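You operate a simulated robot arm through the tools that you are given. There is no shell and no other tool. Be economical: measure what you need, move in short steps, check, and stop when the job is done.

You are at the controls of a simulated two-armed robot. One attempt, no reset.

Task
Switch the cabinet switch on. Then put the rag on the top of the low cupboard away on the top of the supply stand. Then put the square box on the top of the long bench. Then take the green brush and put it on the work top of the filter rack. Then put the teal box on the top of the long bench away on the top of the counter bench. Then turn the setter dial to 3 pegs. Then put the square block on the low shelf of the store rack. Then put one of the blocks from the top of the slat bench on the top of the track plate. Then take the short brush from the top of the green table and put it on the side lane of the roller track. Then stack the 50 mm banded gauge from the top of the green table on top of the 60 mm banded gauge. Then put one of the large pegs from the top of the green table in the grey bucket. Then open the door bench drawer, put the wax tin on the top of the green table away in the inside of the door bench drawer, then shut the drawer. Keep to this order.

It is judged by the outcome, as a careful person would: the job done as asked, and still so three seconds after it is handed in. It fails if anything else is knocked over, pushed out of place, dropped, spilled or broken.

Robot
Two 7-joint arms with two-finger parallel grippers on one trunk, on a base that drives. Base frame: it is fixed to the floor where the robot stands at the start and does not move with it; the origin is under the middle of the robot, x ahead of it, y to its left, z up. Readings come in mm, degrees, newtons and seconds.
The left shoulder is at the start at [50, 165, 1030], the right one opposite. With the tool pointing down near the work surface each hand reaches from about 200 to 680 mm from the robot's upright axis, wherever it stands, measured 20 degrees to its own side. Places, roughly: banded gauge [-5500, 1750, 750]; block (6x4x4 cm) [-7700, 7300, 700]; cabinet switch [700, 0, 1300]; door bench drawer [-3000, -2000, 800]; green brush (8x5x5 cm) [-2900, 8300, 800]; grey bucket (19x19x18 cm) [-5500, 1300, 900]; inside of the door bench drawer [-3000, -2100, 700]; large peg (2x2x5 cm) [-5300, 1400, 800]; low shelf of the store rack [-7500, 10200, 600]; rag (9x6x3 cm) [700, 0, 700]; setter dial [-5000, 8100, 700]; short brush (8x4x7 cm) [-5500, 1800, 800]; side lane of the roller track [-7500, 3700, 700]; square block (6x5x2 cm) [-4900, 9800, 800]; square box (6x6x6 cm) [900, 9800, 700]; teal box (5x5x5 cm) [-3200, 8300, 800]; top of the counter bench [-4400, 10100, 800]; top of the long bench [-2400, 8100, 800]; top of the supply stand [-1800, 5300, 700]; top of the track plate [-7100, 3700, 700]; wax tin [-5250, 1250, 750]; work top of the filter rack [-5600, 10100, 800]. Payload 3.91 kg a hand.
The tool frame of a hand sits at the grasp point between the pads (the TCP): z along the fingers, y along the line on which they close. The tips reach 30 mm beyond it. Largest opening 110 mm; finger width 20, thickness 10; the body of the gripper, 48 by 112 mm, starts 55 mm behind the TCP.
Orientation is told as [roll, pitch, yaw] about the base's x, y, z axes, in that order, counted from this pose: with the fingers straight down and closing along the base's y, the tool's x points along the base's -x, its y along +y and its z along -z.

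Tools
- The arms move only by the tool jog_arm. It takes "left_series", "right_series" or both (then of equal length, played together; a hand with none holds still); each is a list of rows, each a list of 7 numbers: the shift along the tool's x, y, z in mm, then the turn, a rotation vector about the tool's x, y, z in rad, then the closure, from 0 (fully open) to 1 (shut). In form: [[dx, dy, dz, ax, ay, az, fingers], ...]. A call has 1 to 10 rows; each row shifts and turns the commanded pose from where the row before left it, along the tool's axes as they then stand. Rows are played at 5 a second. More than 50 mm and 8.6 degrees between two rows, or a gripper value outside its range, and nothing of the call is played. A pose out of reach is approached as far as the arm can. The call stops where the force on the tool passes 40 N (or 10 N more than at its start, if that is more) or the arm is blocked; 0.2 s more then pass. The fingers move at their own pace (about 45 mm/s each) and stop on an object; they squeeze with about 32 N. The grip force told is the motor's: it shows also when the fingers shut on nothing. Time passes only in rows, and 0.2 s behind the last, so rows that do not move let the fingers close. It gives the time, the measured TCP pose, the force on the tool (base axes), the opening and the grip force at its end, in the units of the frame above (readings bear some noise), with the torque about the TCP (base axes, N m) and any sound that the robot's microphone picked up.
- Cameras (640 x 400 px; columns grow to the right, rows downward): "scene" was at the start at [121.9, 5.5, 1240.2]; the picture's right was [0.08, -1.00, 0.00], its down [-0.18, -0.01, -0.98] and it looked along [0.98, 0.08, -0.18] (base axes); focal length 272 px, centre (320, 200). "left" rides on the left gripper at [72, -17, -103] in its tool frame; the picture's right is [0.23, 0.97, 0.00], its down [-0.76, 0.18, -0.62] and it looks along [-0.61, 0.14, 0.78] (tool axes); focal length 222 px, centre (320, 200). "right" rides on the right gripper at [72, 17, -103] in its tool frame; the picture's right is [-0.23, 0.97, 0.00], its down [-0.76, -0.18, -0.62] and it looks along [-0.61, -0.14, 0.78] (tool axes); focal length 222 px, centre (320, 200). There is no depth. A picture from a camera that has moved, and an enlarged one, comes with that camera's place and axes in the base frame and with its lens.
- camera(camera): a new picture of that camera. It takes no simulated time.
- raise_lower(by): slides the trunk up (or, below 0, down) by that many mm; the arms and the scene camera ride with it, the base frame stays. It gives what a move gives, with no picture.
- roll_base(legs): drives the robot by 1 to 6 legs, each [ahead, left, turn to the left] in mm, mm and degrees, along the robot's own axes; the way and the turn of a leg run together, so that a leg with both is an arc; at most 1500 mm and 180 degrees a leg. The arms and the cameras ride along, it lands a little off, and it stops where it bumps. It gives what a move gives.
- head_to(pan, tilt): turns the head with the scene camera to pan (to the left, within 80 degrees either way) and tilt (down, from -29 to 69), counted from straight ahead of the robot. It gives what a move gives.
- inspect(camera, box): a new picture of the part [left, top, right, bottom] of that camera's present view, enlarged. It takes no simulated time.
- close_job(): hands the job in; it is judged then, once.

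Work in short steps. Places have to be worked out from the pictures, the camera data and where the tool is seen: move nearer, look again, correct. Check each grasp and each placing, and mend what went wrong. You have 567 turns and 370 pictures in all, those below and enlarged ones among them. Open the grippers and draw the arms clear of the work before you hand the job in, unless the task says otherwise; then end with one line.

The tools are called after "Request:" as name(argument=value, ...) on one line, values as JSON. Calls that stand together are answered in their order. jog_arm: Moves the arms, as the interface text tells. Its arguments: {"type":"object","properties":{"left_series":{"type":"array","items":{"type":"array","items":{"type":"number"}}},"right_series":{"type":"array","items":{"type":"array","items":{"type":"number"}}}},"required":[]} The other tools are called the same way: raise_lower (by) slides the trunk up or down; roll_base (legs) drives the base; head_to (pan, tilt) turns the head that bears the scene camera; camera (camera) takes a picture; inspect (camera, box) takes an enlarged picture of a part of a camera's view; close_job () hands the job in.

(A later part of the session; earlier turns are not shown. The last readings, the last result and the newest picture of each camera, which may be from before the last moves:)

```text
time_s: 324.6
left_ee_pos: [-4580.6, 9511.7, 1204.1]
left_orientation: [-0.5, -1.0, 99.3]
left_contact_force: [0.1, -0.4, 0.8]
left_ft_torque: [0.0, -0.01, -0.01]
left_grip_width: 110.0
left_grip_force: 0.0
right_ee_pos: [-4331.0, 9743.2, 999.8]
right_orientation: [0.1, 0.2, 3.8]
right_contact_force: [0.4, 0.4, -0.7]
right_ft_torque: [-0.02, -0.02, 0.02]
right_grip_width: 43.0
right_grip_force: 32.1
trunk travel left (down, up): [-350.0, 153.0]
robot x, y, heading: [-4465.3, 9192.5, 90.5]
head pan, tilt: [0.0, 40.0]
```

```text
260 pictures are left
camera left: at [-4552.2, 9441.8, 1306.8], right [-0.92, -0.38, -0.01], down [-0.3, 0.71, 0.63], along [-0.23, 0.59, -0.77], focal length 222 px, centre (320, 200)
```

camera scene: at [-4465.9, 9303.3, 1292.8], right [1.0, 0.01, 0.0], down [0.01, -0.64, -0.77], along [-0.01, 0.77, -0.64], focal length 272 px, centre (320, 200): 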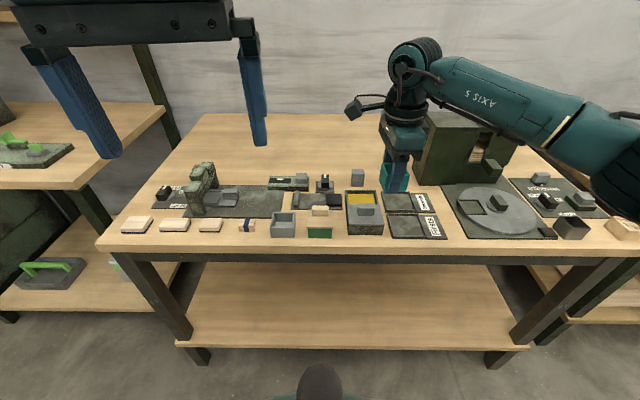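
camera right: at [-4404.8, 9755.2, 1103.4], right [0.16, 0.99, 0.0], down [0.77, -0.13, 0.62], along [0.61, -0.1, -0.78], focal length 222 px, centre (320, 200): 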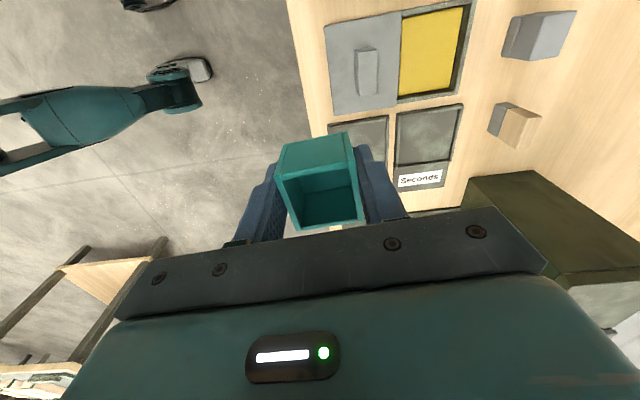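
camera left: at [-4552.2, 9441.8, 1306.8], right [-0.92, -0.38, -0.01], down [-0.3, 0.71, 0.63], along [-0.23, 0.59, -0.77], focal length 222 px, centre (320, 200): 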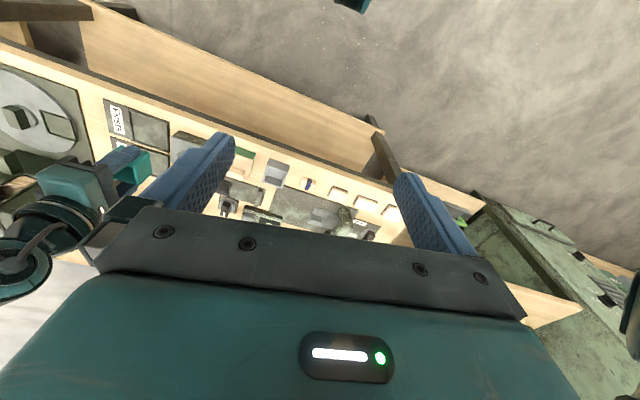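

Table top is ≈835 high and its front edge y≈9697. The nearest free surface is behind the grey and wooden blocks at ≈(-4323,10015). I'll raise the hand, lower the trunk and drive in close for reach.

Request:
jog_arm(right_series=[[0, 0, -20, 0, 0, 0, 1], [0, 0, -20, 0, 0, 0, 1], [0, 0, -20, 0, 0, 0, 1], [0, 0, -20, 0, 0, 0, 1]])

Request:
raise_lower(by=-110)

Request:
roll_base(legs=[[175, 0, 0]])

Request:
head_to(pan=-15, tilt=40)

Request:
camera(camera="scene")

Request:
camera(camera="right")

```text
time_s: 325.6
left_ee_pos: [-4579.5, 9511.1, 1204.1]
left_orientation: [-0.6, -0.9, 99.3]
left_contact_force: [0.0, -0.7, -0.2]
left_ft_torque: [0.0, 0.0, -0.01]
left_grip_width: 109.9
left_grip_force: 0.2
right_ee_pos: [-4330.0, 9742.9, 1080.6]
right_orientation: [0.2, 0.2, 4.0]
right_contact_force: [0.8, -0.4, -0.1]
right_ft_torque: [0.0, -0.03, 0.05]
right_grip_width: 43.0
right_grip_force: 32.0
trunk travel left (down, up): [-350.0, 153.0]
robot x, y, heading: [-4467.9, 9188.9, 90.3]
head pan, tilt: [0.0, 40.0]
```

```text
time_s: 327.0
left_ee_pos: [-4579.8, 9511.8, 1094.3]
left_orientation: [-0.6, -0.9, 99.3]
left_contact_force: [-0.2, -0.8, 0.3]
left_ft_torque: [-0.02, 0.0, -0.01]
left_grip_width: 110.0
left_grip_force: 0.0
right_ee_pos: [-4329.5, 9744.1, 970.3]
right_orientation: [0.1, 0.1, 3.9]
right_contact_force: [0.3, 0.8, 0.9]
right_ft_torque: [-0.02, 0.0, -0.01]
right_grip_width: 43.1
right_grip_force: 32.5
trunk travel left (down, up): [-240.0, 263.0]
robot x, y, heading: [-4466.8, 9191.5, 90.2]
head pan, tilt: [0.0, 40.0]
```

```text
time_s: 328.5
left_ee_pos: [-4580.4, 9685.8, 1094.2]
left_orientation: [-0.5, -0.9, 99.4]
left_contact_force: [-0.5, -0.2, -0.1]
left_ft_torque: [0.02, 0.01, -0.01]
left_grip_width: 110.0
left_grip_force: 0.1
right_ee_pos: [-4329.8, 9915.5, 969.6]
right_orientation: [0.1, 0.1, 3.8]
right_contact_force: [0.0, 0.3, -0.7]
right_ft_torque: [0.01, 0.0, -0.01]
right_grip_width: 43.1
right_grip_force: 31.9
trunk travel left (down, up): [-240.0, 263.0]
robot x, y, heading: [-4465.1, 9364.0, 90.0]
head pan, tilt: [0.0, 40.0]
```

```text
time_s: 329.3
left_ee_pos: [-4581.8, 9684.6, 1094.6]
left_orientation: [-0.6, -0.9, 99.3]
left_contact_force: [-0.7, -0.1, 0.7]
left_ft_torque: [-0.02, -0.06, 0.03]
left_grip_width: 110.0
left_grip_force: 0.1
right_ee_pos: [-4330.9, 9915.6, 969.6]
right_orientation: [0.1, -0.1, 3.8]
right_contact_force: [0.2, -0.6, 0.3]
right_ft_torque: [0.0, 0.01, 0.01]
right_grip_width: 43.3
right_grip_force: 32.0
trunk travel left (down, up): [-240.0, 263.0]
robot x, y, heading: [-4466.3, 9366.5, 90.3]
head pan, tilt: [-15.0, 40.0]
```

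```text
259 pictures are left
camera scene: at [-4445.1, 9473.1, 1182.8], right [0.97, -0.25, 0.0], down [-0.16, -0.62, -0.77], along [0.19, 0.74, -0.64], focal length 272 px, centre (320, 200)
```

scene: 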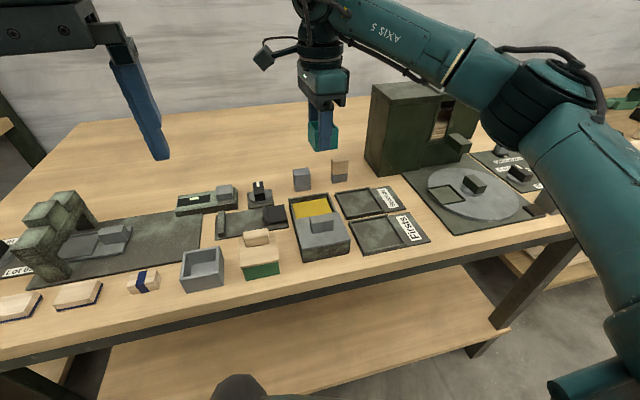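

```text
258 pictures are left
camera right: at [-4405.1, 9927.4, 1073.6], right [0.16, 0.99, 0.0], down [0.77, -0.13, 0.62], along [0.61, -0.1, -0.78], focal length 222 px, centre (320, 200)
```

right: 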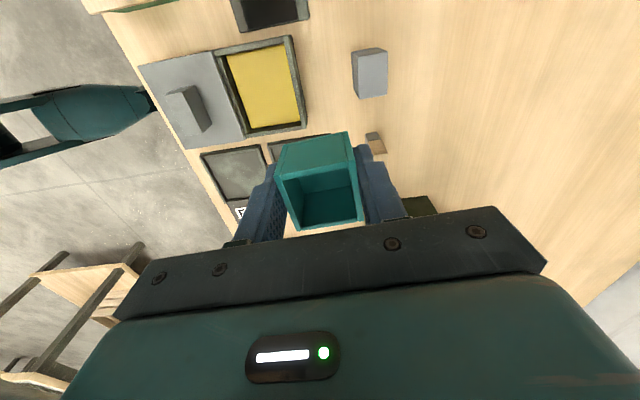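

Table is really ≈812 high by parallax. I'll rotate the hand to point straight (fingers left/right) for the best reach, then check how far back it can go.

Request:
jog_arm(right_series=[[0, 0, 0, 0, 0, -0.15, 1], [0, 0, 0, 0, 0, -0.15, 1], [0, 0, 0, 0, 0, -0.15, 1], [0, 0, 0, 0, 0, -0.15, 1], [0, 0, 0, 0, 0, -0.15, 1], [0, 0, 0, 0, 0, -0.15, 1], [0, 0, 0, 0, 0, -0.15, 1], [0, 0, 0, 0, 0, -0.15, 1], [0, 0, 0, 0, 0, -0.15, 1], [0, 0, 0, 0, 0, -0.15, 1]])

Request:
roll_base(legs=[[30, 0, 0]])

```text
time_s: 331.5
left_ee_pos: [-4581.0, 9685.2, 1094.1]
left_orientation: [-0.7, -0.9, 99.3]
left_contact_force: [0.0, -0.3, 0.9]
left_ft_torque: [0.0, -0.01, 0.01]
left_grip_width: 109.9
left_grip_force: 0.0
right_ee_pos: [-4331.0, 9916.0, 968.3]
right_orientation: [0.1, -0.1, 89.8]
right_contact_force: [0.1, -0.7, -1.1]
right_ft_torque: [-0.03, -0.02, -0.01]
right_grip_width: 43.0
right_grip_force: 32.4
trunk travel left (down, up): [-240.0, 263.0]
robot x, y, heading: [-4463.7, 9365.2, 90.2]
head pan, tilt: [-15.0, 40.0]
```

```text
time_s: 332.3
left_ee_pos: [-4581.3, 9715.5, 1094.1]
left_orientation: [-0.7, -0.9, 99.4]
left_contact_force: [0.0, 1.0, 0.6]
left_ft_torque: [0.04, 0.02, -0.02]
left_grip_width: 110.1
left_grip_force: 0.0
right_ee_pos: [-4332.1, 9945.6, 970.2]
right_orientation: [0.1, -0.1, 89.7]
right_contact_force: [-0.3, 0.0, -0.6]
right_ft_torque: [-0.01, 0.01, 0.03]
right_grip_width: 43.0
right_grip_force: 31.9
trunk travel left (down, up): [-240.0, 263.0]
robot x, y, heading: [-4466.4, 9395.2, 90.5]
head pan, tilt: [-15.0, 40.0]
```

Moving the hand 85 mm further back over the table.

Request:
jog_arm(right_series=[[-22, 0, 0, 0, 0, 0, 1], [-22, 0, 0, 0, 0, 0, 1], [-22, 0, 0, 0, 0, 0, 1], [-22, 0, 0, 0, 0, 0, 1]])

Request:
camera(camera="right")

Request:
inspect(camera="scene", box=[220, 60, 440, 220])

```text
time_s: 333.3
left_ee_pos: [-4581.8, 9713.8, 1094.8]
left_orientation: [-0.6, -0.9, 99.3]
left_contact_force: [-0.5, -0.2, 0.3]
left_ft_torque: [-0.03, 0.02, 0.0]
left_grip_width: 110.1
left_grip_force: 0.1
right_ee_pos: [-4332.1, 10031.5, 971.0]
right_orientation: [0.0, -0.2, 89.9]
right_contact_force: [-0.8, 0.0, 0.0]
right_ft_torque: [0.0, 0.0, 0.0]
right_grip_width: 43.3
right_grip_force: 31.9
trunk travel left (down, up): [-240.0, 263.0]
robot x, y, heading: [-4464.8, 9396.7, 90.5]
head pan, tilt: [-15.0, 40.0]
```

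```text
257 pictures are left
camera right: at [-4349.8, 9959.6, 1073.6], right [-0.97, 0.23, 0.0], down [0.18, 0.76, 0.63], along [0.14, 0.61, -0.78], focal length 222 px, centre (320, 200)
```

right: 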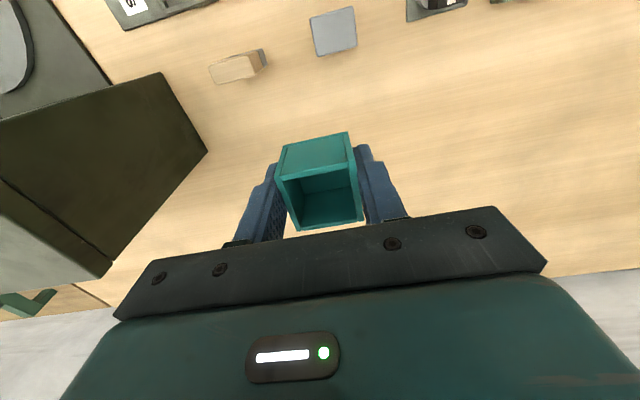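

```text
2.50 times, centred on (330, 140) of scene
camera zoom: at [-4446.0, 9502.4, 1182.8], right [0.97, -0.25, 0.0], down [-0.16, -0.62, -0.77], along [0.19, 0.74, -0.64], focal length 680 px, centre (295, 350)
```

zoom: 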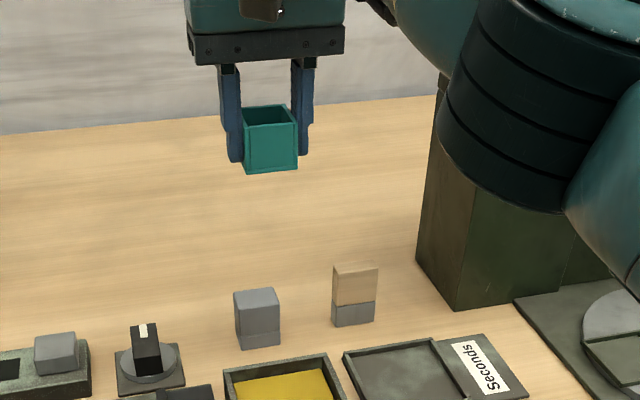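

The spot is wide open. Descending to set the teal box down.

Request:
jog_arm(right_series=[[0, 0, 30, 0, 0, 0, 1], [0, 0, 30, 0, 0, 0, 1], [0, 0, 25, 0, 0, 0, 1], [0, 0, 15, 0, 0, 0, 1], [0, 0, 6, 0, 0, 0, 1], [0, 0, 4, 0, 0, 0, 1], [0, 0, 4, 0, 0, 0, 1], [0, 0, 4, 0, 0, 0, 1], [0, 0, 4, 0, 0, 0, 1]])

Request:
inspect(camera="scene", box=[220, 60, 440, 220])

```text
time_s: 335.3
left_ee_pos: [-4582.0, 9713.4, 1095.6]
left_orientation: [-0.6, -0.9, 99.3]
left_contact_force: [0.1, -0.2, -0.4]
left_ft_torque: [0.02, 0.01, 0.0]
left_grip_width: 110.0
left_grip_force: 0.0
right_ee_pos: [-4331.4, 10032.7, 847.4]
right_orientation: [0.1, -0.1, 89.6]
right_contact_force: [-0.3, -1.1, -0.7]
right_ft_torque: [-0.04, 0.01, 0.0]
right_grip_width: 43.0
right_grip_force: 31.7
trunk travel left (down, up): [-240.0, 263.0]
robot x, y, heading: [-4466.0, 9387.8, 90.4]
head pan, tilt: [-15.0, 40.0]
```

```text
2.50 times, centred on (330, 140) of scene
camera zoom: at [-4445.2, 9502.5, 1182.8], right [0.97, -0.25, 0.0], down [-0.16, -0.62, -0.77], along [0.19, 0.74, -0.64], focal length 680 px, centre (295, 350)
```

zoom: 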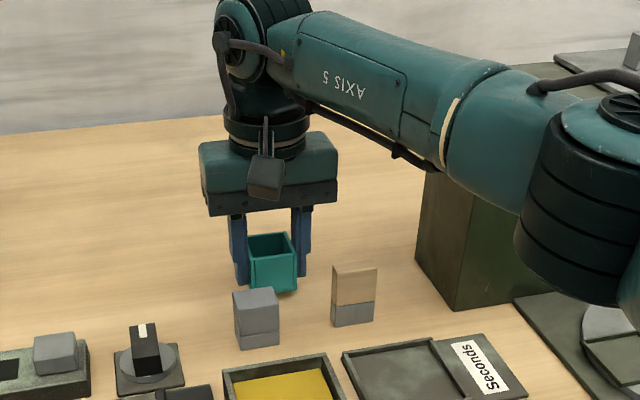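

Almost down; continuing in 3 mm steps.

Request:
jog_arm(right_series=[[0, 0, 3, 0, 0, 0, 1], [0, 0, 3, 0, 0, 0, 1], [0, 0, 3, 0, 0, 0, 1], [0, 0, 3, 0, 0, 0, 1], [0, 0, 3, 0, 0, 0, 1], [0, 0, 3, 0, 0, 0, 1], [0, 0, 3, 0, 0, 0, 1], [0, 0, 3, 0, 0, 0, 1]])

Request:
camera(camera="right")

```text
time_s: 337.2
left_ee_pos: [-4581.7, 9711.9, 1094.3]
left_orientation: [-0.6, -1.0, 99.2]
left_contact_force: [-0.4, -0.5, -0.1]
left_ft_torque: [0.0, -0.01, -0.01]
left_grip_width: 109.7
left_grip_force: 0.0
right_ee_pos: [-4330.8, 10034.1, 833.3]
right_orientation: [0.2, -0.9, 89.7]
right_contact_force: [1.0, -1.6, 15.8]
right_ft_torque: [-0.32, -0.13, 0.02]
right_grip_width: 43.0
right_grip_force: 32.1
trunk travel left (down, up): [-240.0, 263.0]
robot x, y, heading: [-4466.0, 9392.7, 90.5]
head pan, tilt: [-15.0, 40.0]
stopped in row 8 (right hand): the force on the tool passed its limit at 41 N (the readings are from after the stop); the commanded pose is now the measured one
```

```text
254 pictures are left
camera right: at [-4349.3, 9960.6, 936.2], right [-0.97, 0.23, 0.01], down [0.18, 0.75, 0.63], along [0.14, 0.62, -0.77], focal length 222 px, centre (320, 200)
```

right: 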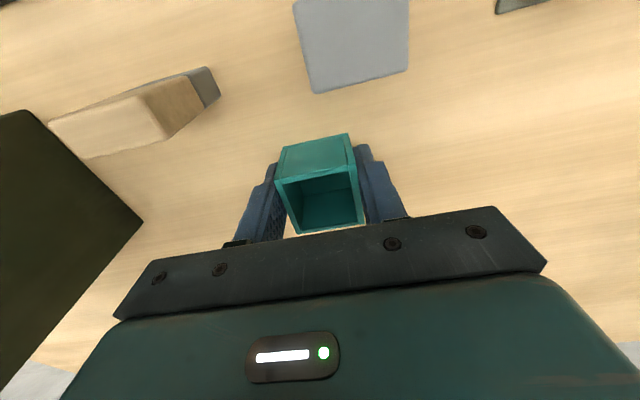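

On the table (top ≈800). Releasing and rising, then drawing back.

Request:
jog_arm(right_series=[[0, 0, 0, 0, 0, 0, 0.4], [0, 0, 0, 0, 0, 0, 0.4], [0, 0, -8, 0, 0, 0, 0.4], [0, 0, -25, 0, 0, 0, 0.4], [0, 0, -40, 0, 0, 0, 0.3], [0, 0, -45, 0, 0, 0, 0], [20, 0, -40, 0, 0, 0, 0], [40, 0, 0, 0, 0, 0, 0], [40, 0, 0, 0, 0, 0, 0]])

Request:
camera(camera="scene")

```text
time_s: 339.2
left_ee_pos: [-4580.2, 9713.2, 1094.4]
left_orientation: [-0.6, -1.0, 99.1]
left_contact_force: [-0.7, 0.1, -0.3]
left_ft_torque: [0.03, -0.03, 0.01]
left_grip_width: 110.0
left_grip_force: 0.0
right_ee_pos: [-4329.8, 9930.9, 986.7]
right_orientation: [0.1, -0.7, 89.5]
right_contact_force: [0.2, -0.5, 1.0]
right_ft_torque: [-0.01, -0.01, -0.01]
right_grip_width: 110.0
right_grip_force: 0.1
trunk travel left (down, up): [-240.0, 263.0]
robot x, y, heading: [-4465.8, 9391.9, 89.9]
head pan, tilt: [-15.0, 40.0]
```

```text
253 pictures are left
camera scene: at [-4445.0, 9502.3, 1182.8], right [0.97, -0.25, 0.0], down [-0.16, -0.62, -0.77], along [0.19, 0.74, -0.64], focal length 272 px, centre (320, 200)
```

scene: 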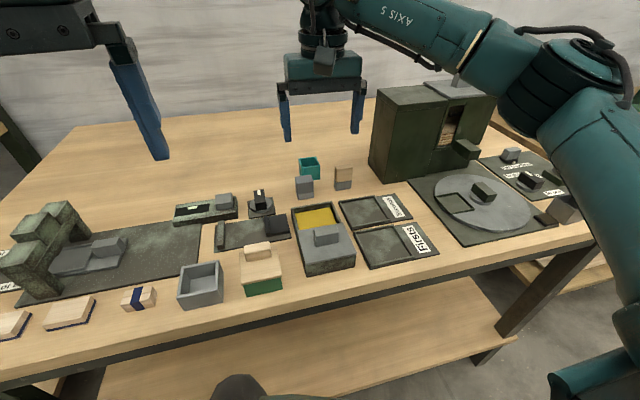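

Teal box placed. Now to the setter dial near [-5000,8100,700]: backing off and turning to face −y.

Request:
roll_base(legs=[[-420, 0, 0], [0, 0, 90], [450, 0, 0], [0, 0, 90]])

Request:
head_to(pan=0, tilt=35)

Request:
camera(camera="scene")

```text
time_s: 351.8
left_ee_pos: [-4791.5, 8648.9, 1094.5]
left_orientation: [-0.6, -1.0, -79.1]
left_contact_force: [-0.7, -0.2, -0.2]
left_ft_torque: [0.0, -0.02, -0.01]
left_grip_width: 109.7
left_grip_force: 0.2
right_ee_pos: [-5035.4, 8423.7, 986.3]
right_orientation: [0.2, -0.6, -88.7]
right_contact_force: [0.5, 0.4, 0.2]
right_ft_torque: [0.01, -0.01, -0.01]
right_grip_width: 110.1
right_grip_force: 0.0
trunk travel left (down, up): [-240.0, 263.0]
robot x, y, heading: [-4915.0, 8963.4, -87.8]
head pan, tilt: [-15.0, 40.0]
```

```text
time_s: 352.6
left_ee_pos: [-4791.9, 8649.1, 1094.1]
left_orientation: [-0.6, -0.9, -79.1]
left_contact_force: [-0.3, -0.1, 0.6]
left_ft_torque: [-0.02, 0.01, 0.0]
left_grip_width: 110.0
left_grip_force: 0.1
right_ee_pos: [-5036.9, 8423.4, 986.4]
right_orientation: [0.2, -0.5, -88.7]
right_contact_force: [0.9, -0.4, 0.9]
right_ft_torque: [0.01, -0.01, -0.02]
right_grip_width: 110.2
right_grip_force: 0.0
trunk travel left (down, up): [-240.0, 263.0]
robot x, y, heading: [-4916.2, 8968.1, -87.9]
head pan, tilt: [0.0, 35.0]
```

```text
252 pictures are left
camera scene: at [-4912.4, 8847.1, 1190.3], right [-1.0, -0.04, 0.0], down [-0.02, 0.57, -0.82], along [0.03, -0.82, -0.57], focal length 272 px, centre (320, 200)
```

scene: 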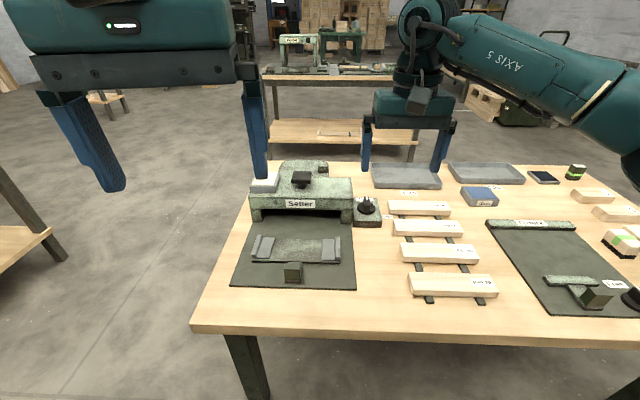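

The setter machine is here with a black dial beside it. Zooming in on the dial.

Request:
inspect(camera="scene", box=[230, 150, 400, 256])

Request:
camera(camera="right")

```text
3.76 times, centred on (315, 203) of scene
camera zoom: at [-4912.4, 8847.1, 1190.3], right [-1.0, -0.04, 0.0], down [-0.02, 0.57, -0.82], along [0.03, -0.82, -0.57], focal length 1024 px, centre (339, 189)
```

zoom: 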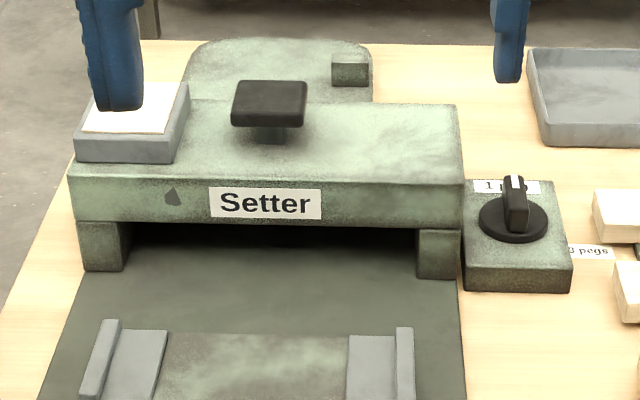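

```text
250 pictures are left
camera right: at [-5022.5, 8497.9, 1089.5], right [0.98, -0.2, 0.01], down [-0.16, -0.76, 0.63], along [-0.12, -0.62, -0.78], focal length 222 px, centre (320, 200)
```

right: 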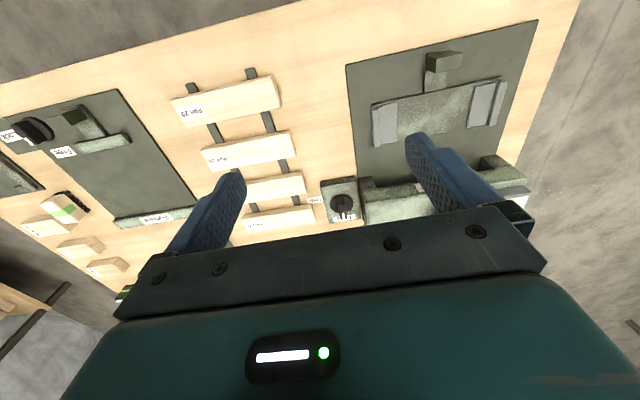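

The dial sits at ≈(-5032,8157,~695), quite deep (table edge ≈8555). Driving up close and lowering the trunk, then getting the hand camera near it.

Request:
roll_base(legs=[[100, 0, 0]])

Request:
raise_lower(by=-120)

Request:
jog_arm(right_series=[[-30, 0, 0, 0, 0, 0, 1], [-30, 0, 0, 0, 0, 0, 1], [-30, 0, 0, 0, 0, 0, 1]])

Request:
camera(camera="right")

Request:
camera(camera="scene")

```text
time_s: 353.7
left_ee_pos: [-4788.2, 8549.3, 1094.2]
left_orientation: [-0.6, -0.8, -79.0]
left_contact_force: [0.1, -0.1, -0.5]
left_ft_torque: [0.01, 0.03, -0.01]
left_grip_width: 110.0
left_grip_force: 0.2
right_ee_pos: [-5032.4, 8323.8, 985.9]
right_orientation: [0.1, -0.6, -88.7]
right_contact_force: [-0.3, -0.6, 0.5]
right_ft_torque: [0.03, 0.03, -0.04]
right_grip_width: 109.8
right_grip_force: 0.1
trunk travel left (down, up): [-240.0, 263.0]
robot x, y, heading: [-4912.4, 8864.8, -87.9]
head pan, tilt: [0.0, 35.0]
```

```text
time_s: 355.2
left_ee_pos: [-4789.6, 8549.1, 974.1]
left_orientation: [-0.6, -0.9, -79.1]
left_contact_force: [-0.1, -0.3, -0.5]
left_ft_torque: [0.0, 0.01, 0.0]
left_grip_width: 110.0
left_grip_force: 0.1
right_ee_pos: [-5032.1, 8323.5, 868.1]
right_orientation: [0.2, -0.6, -88.6]
right_contact_force: [0.3, 0.1, 0.1]
right_ft_torque: [-0.02, 0.04, -0.02]
right_grip_width: 109.8
right_grip_force: 0.0
trunk travel left (down, up): [-120.0, 383.0]
robot x, y, heading: [-4914.4, 8870.2, -88.0]
head pan, tilt: [0.0, 35.0]
```

```text
time_s: 356.0
left_ee_pos: [-4789.2, 8550.3, 973.6]
left_orientation: [-0.5, -0.8, -79.0]
left_contact_force: [-1.3, 1.1, -0.7]
left_ft_torque: [0.03, -0.03, -0.03]
left_grip_width: 109.9
left_grip_force: 0.1
right_ee_pos: [-5029.0, 8233.3, 868.3]
right_orientation: [0.2, -0.6, -88.5]
right_contact_force: [-0.3, -0.6, 0.8]
right_ft_torque: [0.03, -0.01, -0.02]
right_grip_width: 39.2
right_grip_force: 0.0
trunk travel left (down, up): [-120.0, 383.0]
robot x, y, heading: [-4913.4, 8868.5, -88.0]
head pan, tilt: [0.0, 35.0]
```

```text
249 pictures are left
camera right: at [-5015.7, 8307.6, 970.0], right [0.98, -0.2, 0.01], down [-0.16, -0.76, 0.63], along [-0.12, -0.62, -0.78], focal length 222 px, centre (320, 200)
```

right: 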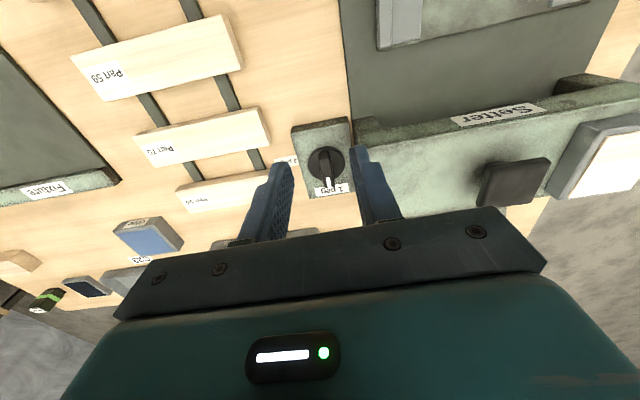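

```text
248 pictures are left
camera scene: at [-4908.4, 8747.1, 1070.4], right [-1.0, -0.04, 0.0], down [-0.02, 0.57, -0.82], along [0.03, -0.82, -0.57], focal length 272 px, centre (320, 200)
```

scene: 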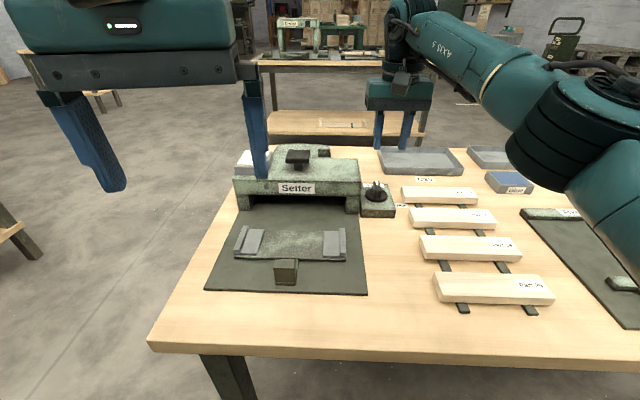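

Reach is fine so far. Zooming on the dial labels.

Request:
inspect(camera="right", box=[260, 100, 400, 220])

Request:
inspect(camera="scene", box=[340, 165, 420, 225])

Request:
roll_base(legs=[[50, 0, 0]])

```text
3.33 times, centred on (330, 160) of right
camera zoom: at [-5015.7, 8307.6, 970.0], right [0.98, -0.2, 0.01], down [-0.16, -0.76, 0.63], along [-0.12, -0.62, -0.78], focal length 740 px, centre (287, 333)
```

zoom: 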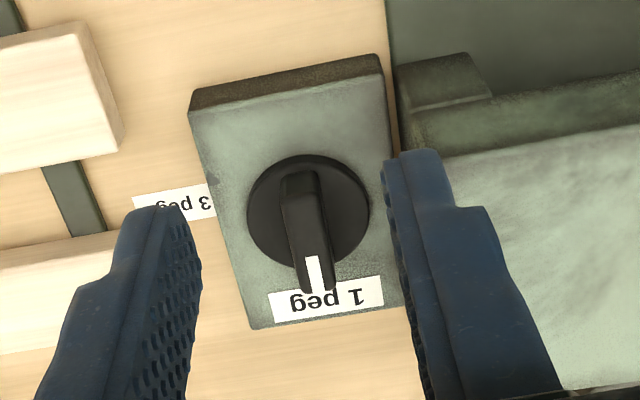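

```text
6.67 times, centred on (380, 195) of scene
camera zoom: at [-4908.4, 8747.1, 1070.4], right [-1.0, -0.04, 0.0], down [-0.02, 0.57, -0.82], along [0.03, -0.82, -0.57], focal length 1813 px, centre (-80, 233)
```

zoom: 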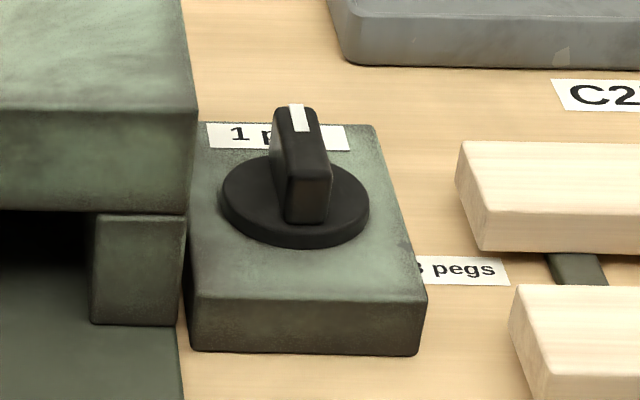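

```text
time_s: 356.9
left_ee_pos: [-4787.4, 8501.5, 975.3]
left_orientation: [-0.5, -0.9, -79.1]
left_contact_force: [0.0, -0.3, 0.1]
left_ft_torque: [-0.02, -0.01, 0.01]
left_grip_width: 109.9
left_grip_force: 0.1
right_ee_pos: [-5029.3, 8184.6, 867.4]
right_orientation: [0.2, -0.5, -88.6]
right_contact_force: [-0.1, 0.3, 0.1]
right_ft_torque: [-0.01, 0.01, -0.01]
right_grip_width: 0.0
right_grip_force: 31.9
trunk travel left (down, up): [-120.0, 383.0]
robot x, y, heading: [-4910.7, 8816.2, -87.8]
head pan, tilt: [0.0, 35.0]
```

"3 pegs" lies toward −x, 90° clockwise (from above) of "1 peg". I'll grip the knob bar (fingers closing along x) and turn it −90°. One more small drive closer first.

Request:
roll_base(legs=[[40, 0, 0]])

Request:
camera(camera="right")

```text
time_s: 357.8
left_ee_pos: [-4785.5, 8460.8, 973.0]
left_orientation: [-0.5, -0.9, -79.1]
left_contact_force: [0.0, 0.6, 1.0]
left_ft_torque: [-0.01, 0.02, -0.02]
left_grip_width: 110.0
left_grip_force: 0.1
right_ee_pos: [-5026.1, 8143.6, 866.9]
right_orientation: [0.3, -0.6, -88.7]
right_contact_force: [0.6, 0.5, 0.4]
right_ft_torque: [0.02, 0.0, -0.01]
right_grip_width: 0.0
right_grip_force: 32.5
trunk travel left (down, up): [-120.0, 383.0]
robot x, y, heading: [-4906.9, 8776.9, -87.8]
head pan, tilt: [0.0, 35.0]
```

```text
245 pictures are left
camera right: at [-5013.3, 8218.6, 970.0], right [0.98, -0.2, 0.01], down [-0.16, -0.76, 0.63], along [-0.12, -0.62, -0.78], focal length 222 px, centre (320, 200)
```

right: 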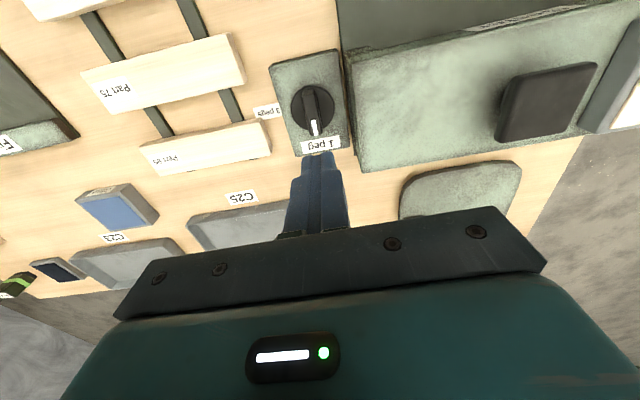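

Knob estimated at (-5036,8140,~685). Opening the fingers to ~35 mm, aligning and descending partway.

Request:
jog_arm(right_series=[[-3, -10, 0, 0, 0, 0, 0.68], [0, 0, 30, 0, 0, 0, 0.68], [0, 0, 30, 0, 0, 0, 0.68], [0, 0, 30, 0, 0, 0, 0.68]])

Request:
camera(camera="right")

Request:
inspect(camera="scene", box=[330, 100, 490, 220])

```text
time_s: 358.8
left_ee_pos: [-4785.2, 8460.0, 974.6]
left_orientation: [-0.6, -0.9, -79.1]
left_contact_force: [-0.7, -0.3, 0.9]
left_ft_torque: [0.0, 0.03, -0.06]
left_grip_width: 110.0
left_grip_force: 0.0
right_ee_pos: [-5036.3, 8138.5, 775.9]
right_orientation: [0.1, -0.7, -88.7]
right_contact_force: [-0.7, 0.2, -0.3]
right_ft_torque: [0.02, -0.01, -0.02]
right_grip_width: 35.2
right_grip_force: 0.0
trunk travel left (down, up): [-120.0, 383.0]
robot x, y, heading: [-4908.5, 8776.4, -88.0]
head pan, tilt: [0.0, 35.0]
```

```text
244 pictures are left
camera right: at [-5023.1, 8214.1, 878.7], right [0.98, -0.2, 0.01], down [-0.16, -0.76, 0.63], along [-0.12, -0.62, -0.78], focal length 222 px, centre (320, 200)
```

right: 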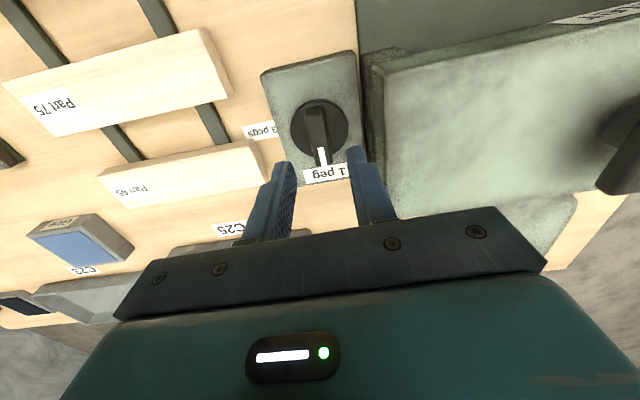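

```text
3.33 times, centred on (410, 160) of scene
camera zoom: at [-4905.5, 8658.2, 1070.4], right [-1.0, -0.04, 0.0], down [-0.02, 0.57, -0.82], along [0.03, -0.82, -0.57], focal length 907 px, centre (20, 333)
```

zoom: 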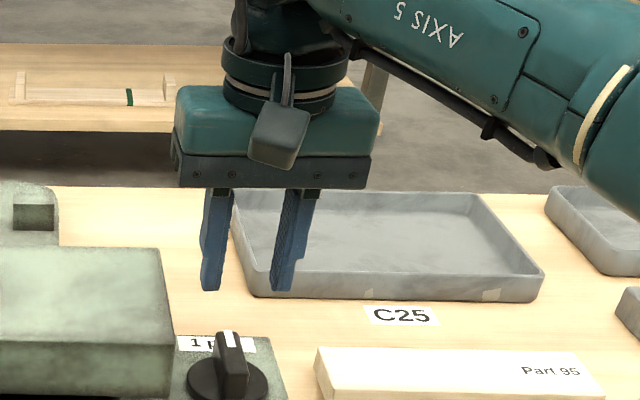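

Aligned above the knob. Descending so the tips straddle the bar just above its disk, then closing.

Request:
jog_arm(right_series=[[0, 0, 25, 0, 0, 0, 0.68], [0, 0, 18, 0, 0, 0, 0.68], [0, 0, 10, 0, 0, 0, 0.68]])

Request:
camera(camera="right")

Request:
inspect(camera="scene", box=[330, 140, 450, 230])

```text
time_s: 359.6
left_ee_pos: [-4785.8, 8460.7, 975.0]
left_orientation: [-0.6, -0.9, -79.1]
left_contact_force: [0.8, 1.3, 0.5]
left_ft_torque: [-0.01, -0.01, -0.01]
left_grip_width: 110.1
left_grip_force: 0.0
right_ee_pos: [-5036.1, 8139.4, 723.6]
right_orientation: [0.2, -0.7, -88.7]
right_contact_force: [-0.7, 0.5, -0.2]
right_ft_torque: [-0.02, 0.02, -0.01]
right_grip_width: 35.3
right_grip_force: 0.0
trunk travel left (down, up): [-120.0, 383.0]
robot x, y, heading: [-4906.2, 8778.4, -87.7]
head pan, tilt: [0.0, 35.0]
```

```text
242 pictures are left
camera right: at [-5022.5, 8213.4, 826.7], right [0.98, -0.2, 0.01], down [-0.16, -0.76, 0.63], along [-0.12, -0.62, -0.78], focal length 222 px, centre (320, 200)
```

right: 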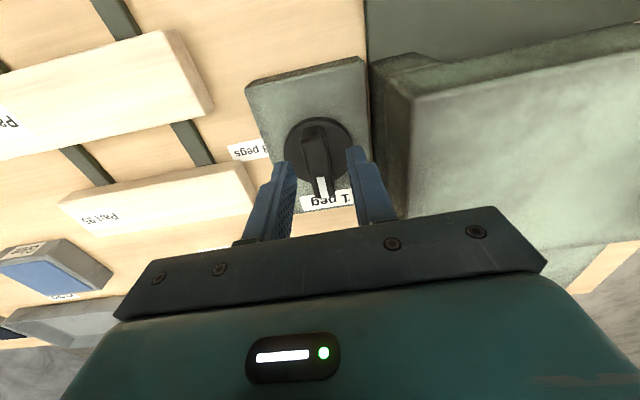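

```text
4.44 times, centred on (390, 185) of scene
camera zoom: at [-4905.5, 8658.2, 1070.4], right [-1.0, -0.04, 0.0], down [-0.02, 0.57, -0.82], along [0.03, -0.82, -0.57], focal length 1209 px, centre (9, 267)
```

zoom: 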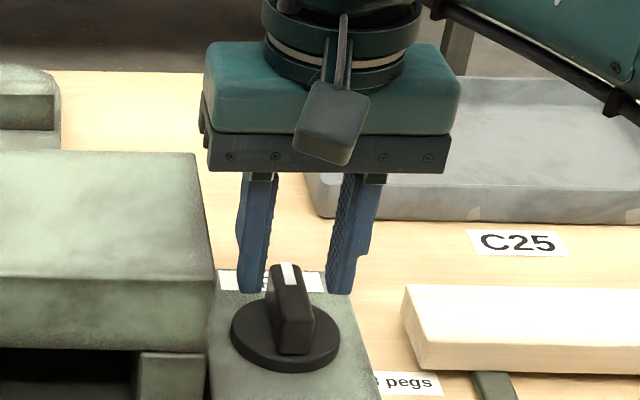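

Tips are level with the knob's top. Nudging 5 mm back and lowering 15 mm more, then closing on the bar.

Request:
jog_arm(right_series=[[5, 0, 5, 0, 0, 0, 0.68], [0, 0, 5, 0, 0, 0, 0.68], [0, 0, 4, 0, 0, 0, 0.68], [0, 0, 0, 0, 0, 0, 1], [0, 0, 0, 0, 0, 0, 1], [0, 0, 0, 0, 0, 0, 1]])

Request:
camera(camera="right")

Request:
inspect(camera="scene", box=[330, 140, 450, 230])

```text
time_s: 361.0
left_ee_pos: [-4786.6, 8459.3, 975.0]
left_orientation: [-0.7, -1.0, -79.0]
left_contact_force: [-0.1, 0.5, 0.9]
left_ft_torque: [0.0, 0.0, -0.01]
left_grip_width: 109.8
left_grip_force: 0.0
right_ee_pos: [-5039.4, 8144.7, 709.8]
right_orientation: [0.0, -0.6, -89.0]
right_contact_force: [-13.2, 1.9, 0.8]
right_ft_torque: [0.1, 0.37, -0.63]
right_grip_width: 18.2
right_grip_force: 44.6
trunk travel left (down, up): [-120.0, 383.0]
robot x, y, heading: [-4910.7, 8778.5, -87.8]
head pan, tilt: [0.0, 35.0]
```

```text
240 pictures are left
camera right: at [-5025.2, 8218.4, 812.7], right [0.98, -0.21, 0.0], down [-0.16, -0.76, 0.63], along [-0.13, -0.62, -0.78], focal length 222 px, centre (320, 200)
```

right: 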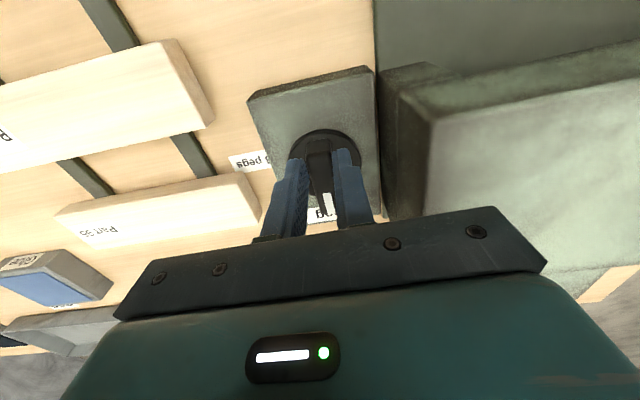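

```text
4.44 times, centred on (390, 185) of scene
camera zoom: at [-4906.3, 8658.4, 1070.4], right [-1.0, -0.04, 0.0], down [-0.02, 0.57, -0.82], along [0.03, -0.82, -0.57], focal length 1209 px, centre (9, 267)
```

zoom: 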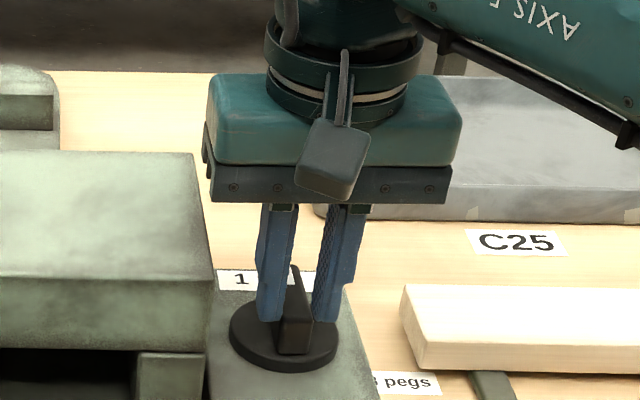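

Bar gripped (18 mm). Turning clockwise from above in small steps.

Request:
jog_arm(right_series=[[0, -1, 0, 0, 0, 0.1, 1], [0, -1, 0, 0, 0, 0.1, 1], [0, 0, 0, 0, 0, 0.1, 1], [0, 0, 0, 0, 0, 0.1, 1], [0, 0, 0, 0, 0, 0.1, 1], [0, 0, 0, 0, 0, 0.1, 1]])

Request:
camera(camera="right")

```text
time_s: 362.5
left_ee_pos: [-4785.0, 8458.3, 974.1]
left_orientation: [-0.7, -0.9, -78.9]
left_contact_force: [-0.1, 0.0, 0.3]
left_ft_torque: [0.0, 0.0, 0.03]
left_grip_width: 109.7
left_grip_force: 0.0
right_ee_pos: [-5029.1, 8141.6, 710.0]
right_orientation: [1.6, -0.7, -122.5]
right_contact_force: [2.3, -8.4, -5.1]
right_ft_torque: [-0.07, -0.3, 0.09]
right_grip_width: 17.8
right_grip_force: 45.2
trunk travel left (down, up): [-120.0, 383.0]
robot x, y, heading: [-4909.3, 8772.5, -87.9]
head pan, tilt: [0.0, 35.0]
stopped in row 6 (right hand): the force on the tool passed its limit at 41 N (the readings are from after the stop); the commanded pose is now the measured one
```

```text
238 pictures are left
camera right: at [-4980.1, 8196.6, 813.2], right [0.7, -0.71, 0.03], down [-0.57, -0.53, 0.63], along [-0.43, -0.45, -0.78], focal length 222 px, centre (320, 200)
```

right: 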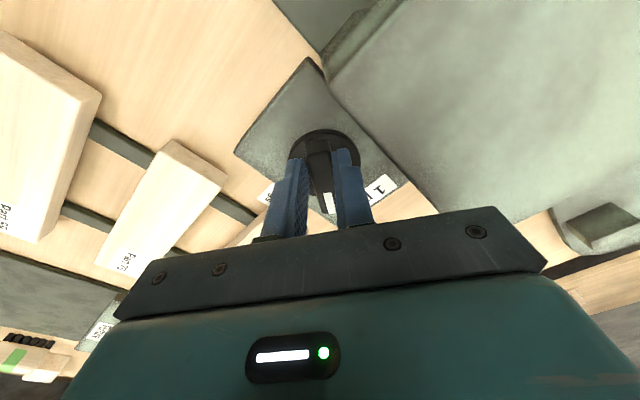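

The hand drifted, showing the knob axis is ~18 mm ahead of my grip. Continuing with a matching arc (1.85 mm per 0.1 rad).

Request:
jog_arm(right_series=[[0, 1.85, 0, 0, 0, 0.1, 1], [0, 1.85, 0, 0, 0, 0.1, 1], [0, 1.85, 0, 0, 0, 0.1, 1], [0, 1.85, 0, 0, 0, 0.1, 1], [0, 1.85, 0, 0, 0, 0.1, 1]])

Request:
camera(camera="right")

Request:
inspect(camera="scene", box=[330, 140, 450, 230])

```text
time_s: 363.7
left_ee_pos: [-4784.8, 8458.9, 974.0]
left_orientation: [-0.7, -0.8, -79.0]
left_contact_force: [0.4, 0.3, -0.2]
left_ft_torque: [-0.01, 0.01, -0.03]
left_grip_width: 109.8
left_grip_force: 0.1
right_ee_pos: [-5023.8, 8135.2, 710.5]
right_orientation: [1.6, 0.2, -151.2]
right_contact_force: [5.8, -14.0, -11.2]
right_ft_torque: [-0.72, 0.88, 0.24]
right_grip_width: 17.9
right_grip_force: 44.7
trunk travel left (down, up): [-120.0, 383.0]
robot x, y, heading: [-4910.4, 8776.4, -87.7]
head pan, tilt: [0.0, 35.0]
```

```text
237 pictures are left
camera right: at [-4955.3, 8157.7, 814.4], right [0.27, -0.96, 0.03], down [-0.76, -0.2, 0.62], along [-0.59, -0.18, -0.79], focal length 222 px, centre (320, 200)
```

right: 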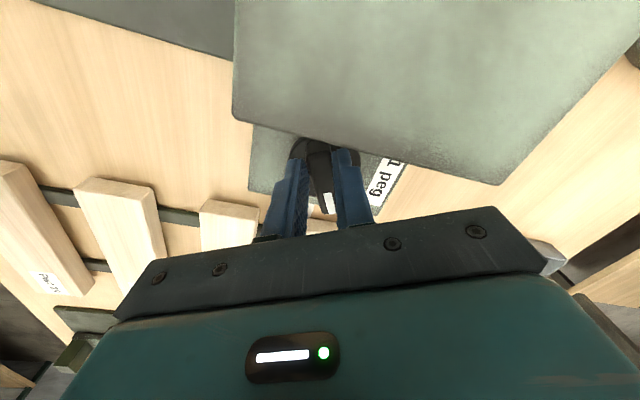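

```text
4.44 times, centred on (390, 185) of scene
camera zoom: at [-4904.7, 8656.3, 1070.1], right [-1.0, -0.04, 0.0], down [-0.02, 0.57, -0.82], along [0.03, -0.82, -0.58], focal length 1209 px, centre (9, 267)
```

zoom: 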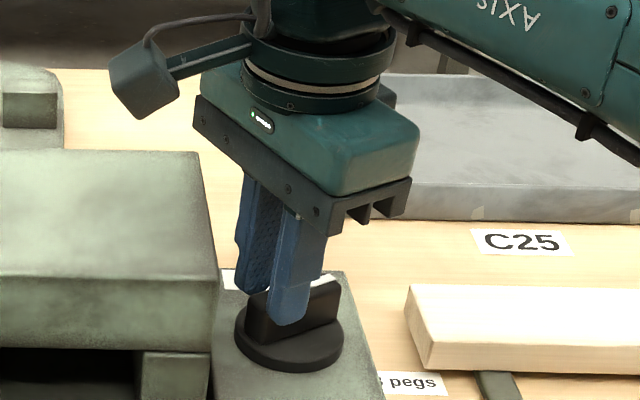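

About 62° turned. Continuing the last ~28°.

Request:
jog_arm(right_series=[[0, 1.8, 0, 0, 0, 0.1, 1], [0, 1.8, 0, 0, 0, 0.1, 1], [0, 1.8, 0, 0, 0, 0.1, 1], [0, 1.8, 0, 0, 0, 0.1, 1], [0, 1.8, 0, 0, 0, 0.09, 1]])

Request:
camera(camera="right")

Request:
inspect(camera="scene", box=[330, 140, 450, 230])

```text
time_s: 364.9
left_ee_pos: [-4784.5, 8458.1, 973.5]
left_orientation: [-0.6, -0.8, -79.1]
left_contact_force: [-0.9, -0.7, -0.3]
left_ft_torque: [-0.02, 0.0, 0.01]
left_grip_width: 110.1
left_grip_force: 0.0
right_ee_pos: [-5021.7, 8126.2, 711.5]
right_orientation: [1.2, 0.8, -179.4]
right_contact_force: [1.7, -13.1, -10.5]
right_ft_torque: [-0.25, 0.86, 0.25]
right_grip_width: 17.8
right_grip_force: 45.0
trunk travel left (down, up): [-120.0, 383.0]
robot x, y, heading: [-4908.8, 8778.2, -87.8]
head pan, tilt: [0.0, 35.0]
```

```text
235 pictures are left
camera right: at [-4952.0, 8113.0, 815.4], right [-0.22, -0.98, 0.02], down [-0.77, 0.18, 0.61], along [-0.6, 0.12, -0.79], focal length 222 px, centre (320, 200)
```

right: 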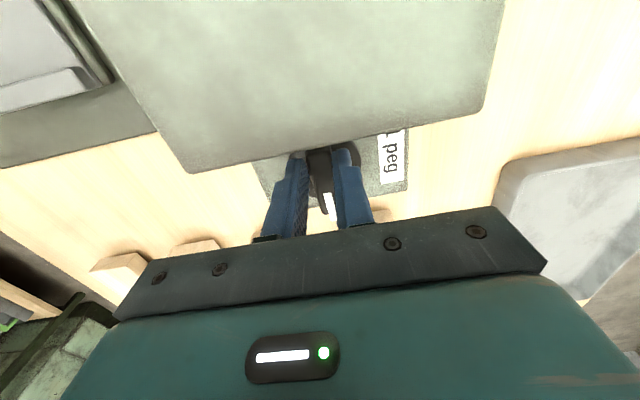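

```text
4.44 times, centred on (390, 185) of scene
camera zoom: at [-4904.8, 8656.3, 1070.1], right [-1.0, -0.04, 0.0], down [-0.02, 0.57, -0.82], along [0.03, -0.82, -0.58], focal length 1209 px, centre (9, 267)
```

zoom: 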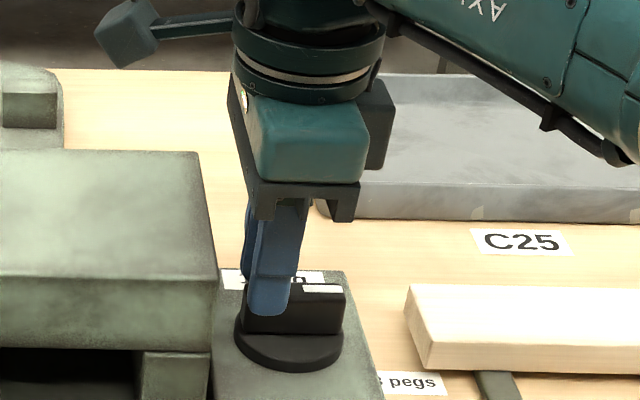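

The pointer now faces −x toward "3 pegs". Releasing and lifting away to verify.

Request:
jog_arm(right_series=[[0, 0, 0, 0, 0, 0, 0.65], [0, 0, 0, 0, 0, 0, 0.65], [0, 0, -10, 0, 0, 0, 0.65], [0, 0, -25, 0, 0, 0, 0.65], [0, 0, -40, 0, 0, 0, 0.65], [0, 0, -45, 0, 0, 0, 0.3], [0, 0, -45, 0, 0, 0, 0]])

Request:
camera(camera="right")

Request:
inspect(camera="scene", box=[330, 140, 450, 230])

```text
time_s: 366.5
left_ee_pos: [-4786.2, 8460.7, 974.9]
left_orientation: [-0.6, -1.0, -79.0]
left_contact_force: [0.1, 0.3, -0.7]
left_ft_torque: [0.02, -0.04, 0.01]
left_grip_width: 110.3
left_grip_force: 0.0
right_ee_pos: [-5024.7, 8136.0, 878.2]
right_orientation: [1.4, 1.0, -179.1]
right_contact_force: [-0.4, 0.5, -0.7]
right_ft_torque: [0.0, -0.02, -0.01]
right_grip_width: 90.0
right_grip_force: 0.1
right hand out of reach, approached as far as the arm can: row 7
trunk travel left (down, up): [-120.0, 383.0]
robot x, y, heading: [-4906.5, 8775.2, -87.7]
head pan, tilt: [0.0, 35.0]
```

```text
233 pictures are left
camera right: at [-4955.3, 8123.2, 983.0], right [-0.21, -0.98, 0.02], down [-0.78, 0.18, 0.61], along [-0.59, 0.11, -0.8], focal length 222 px, centre (320, 200)
```

right: 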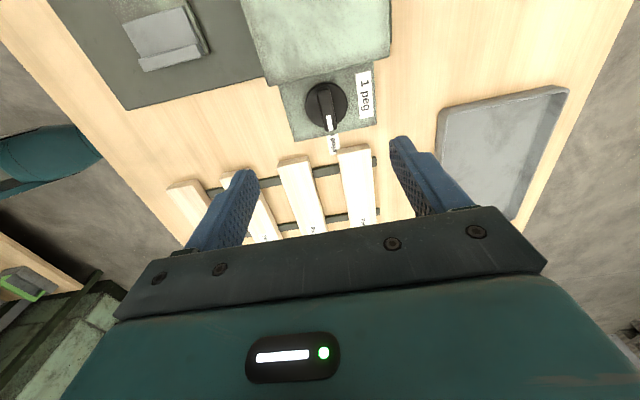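

```text
4.44 times, centred on (390, 185) of scene
camera zoom: at [-4905.3, 8658.1, 1070.3], right [-1.0, -0.04, 0.0], down [-0.02, 0.57, -0.82], along [0.03, -0.82, -0.57], focal length 1209 px, centre (9, 267)
```

zoom: 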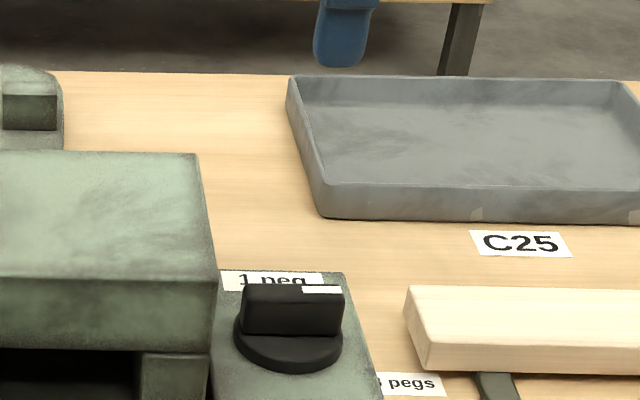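

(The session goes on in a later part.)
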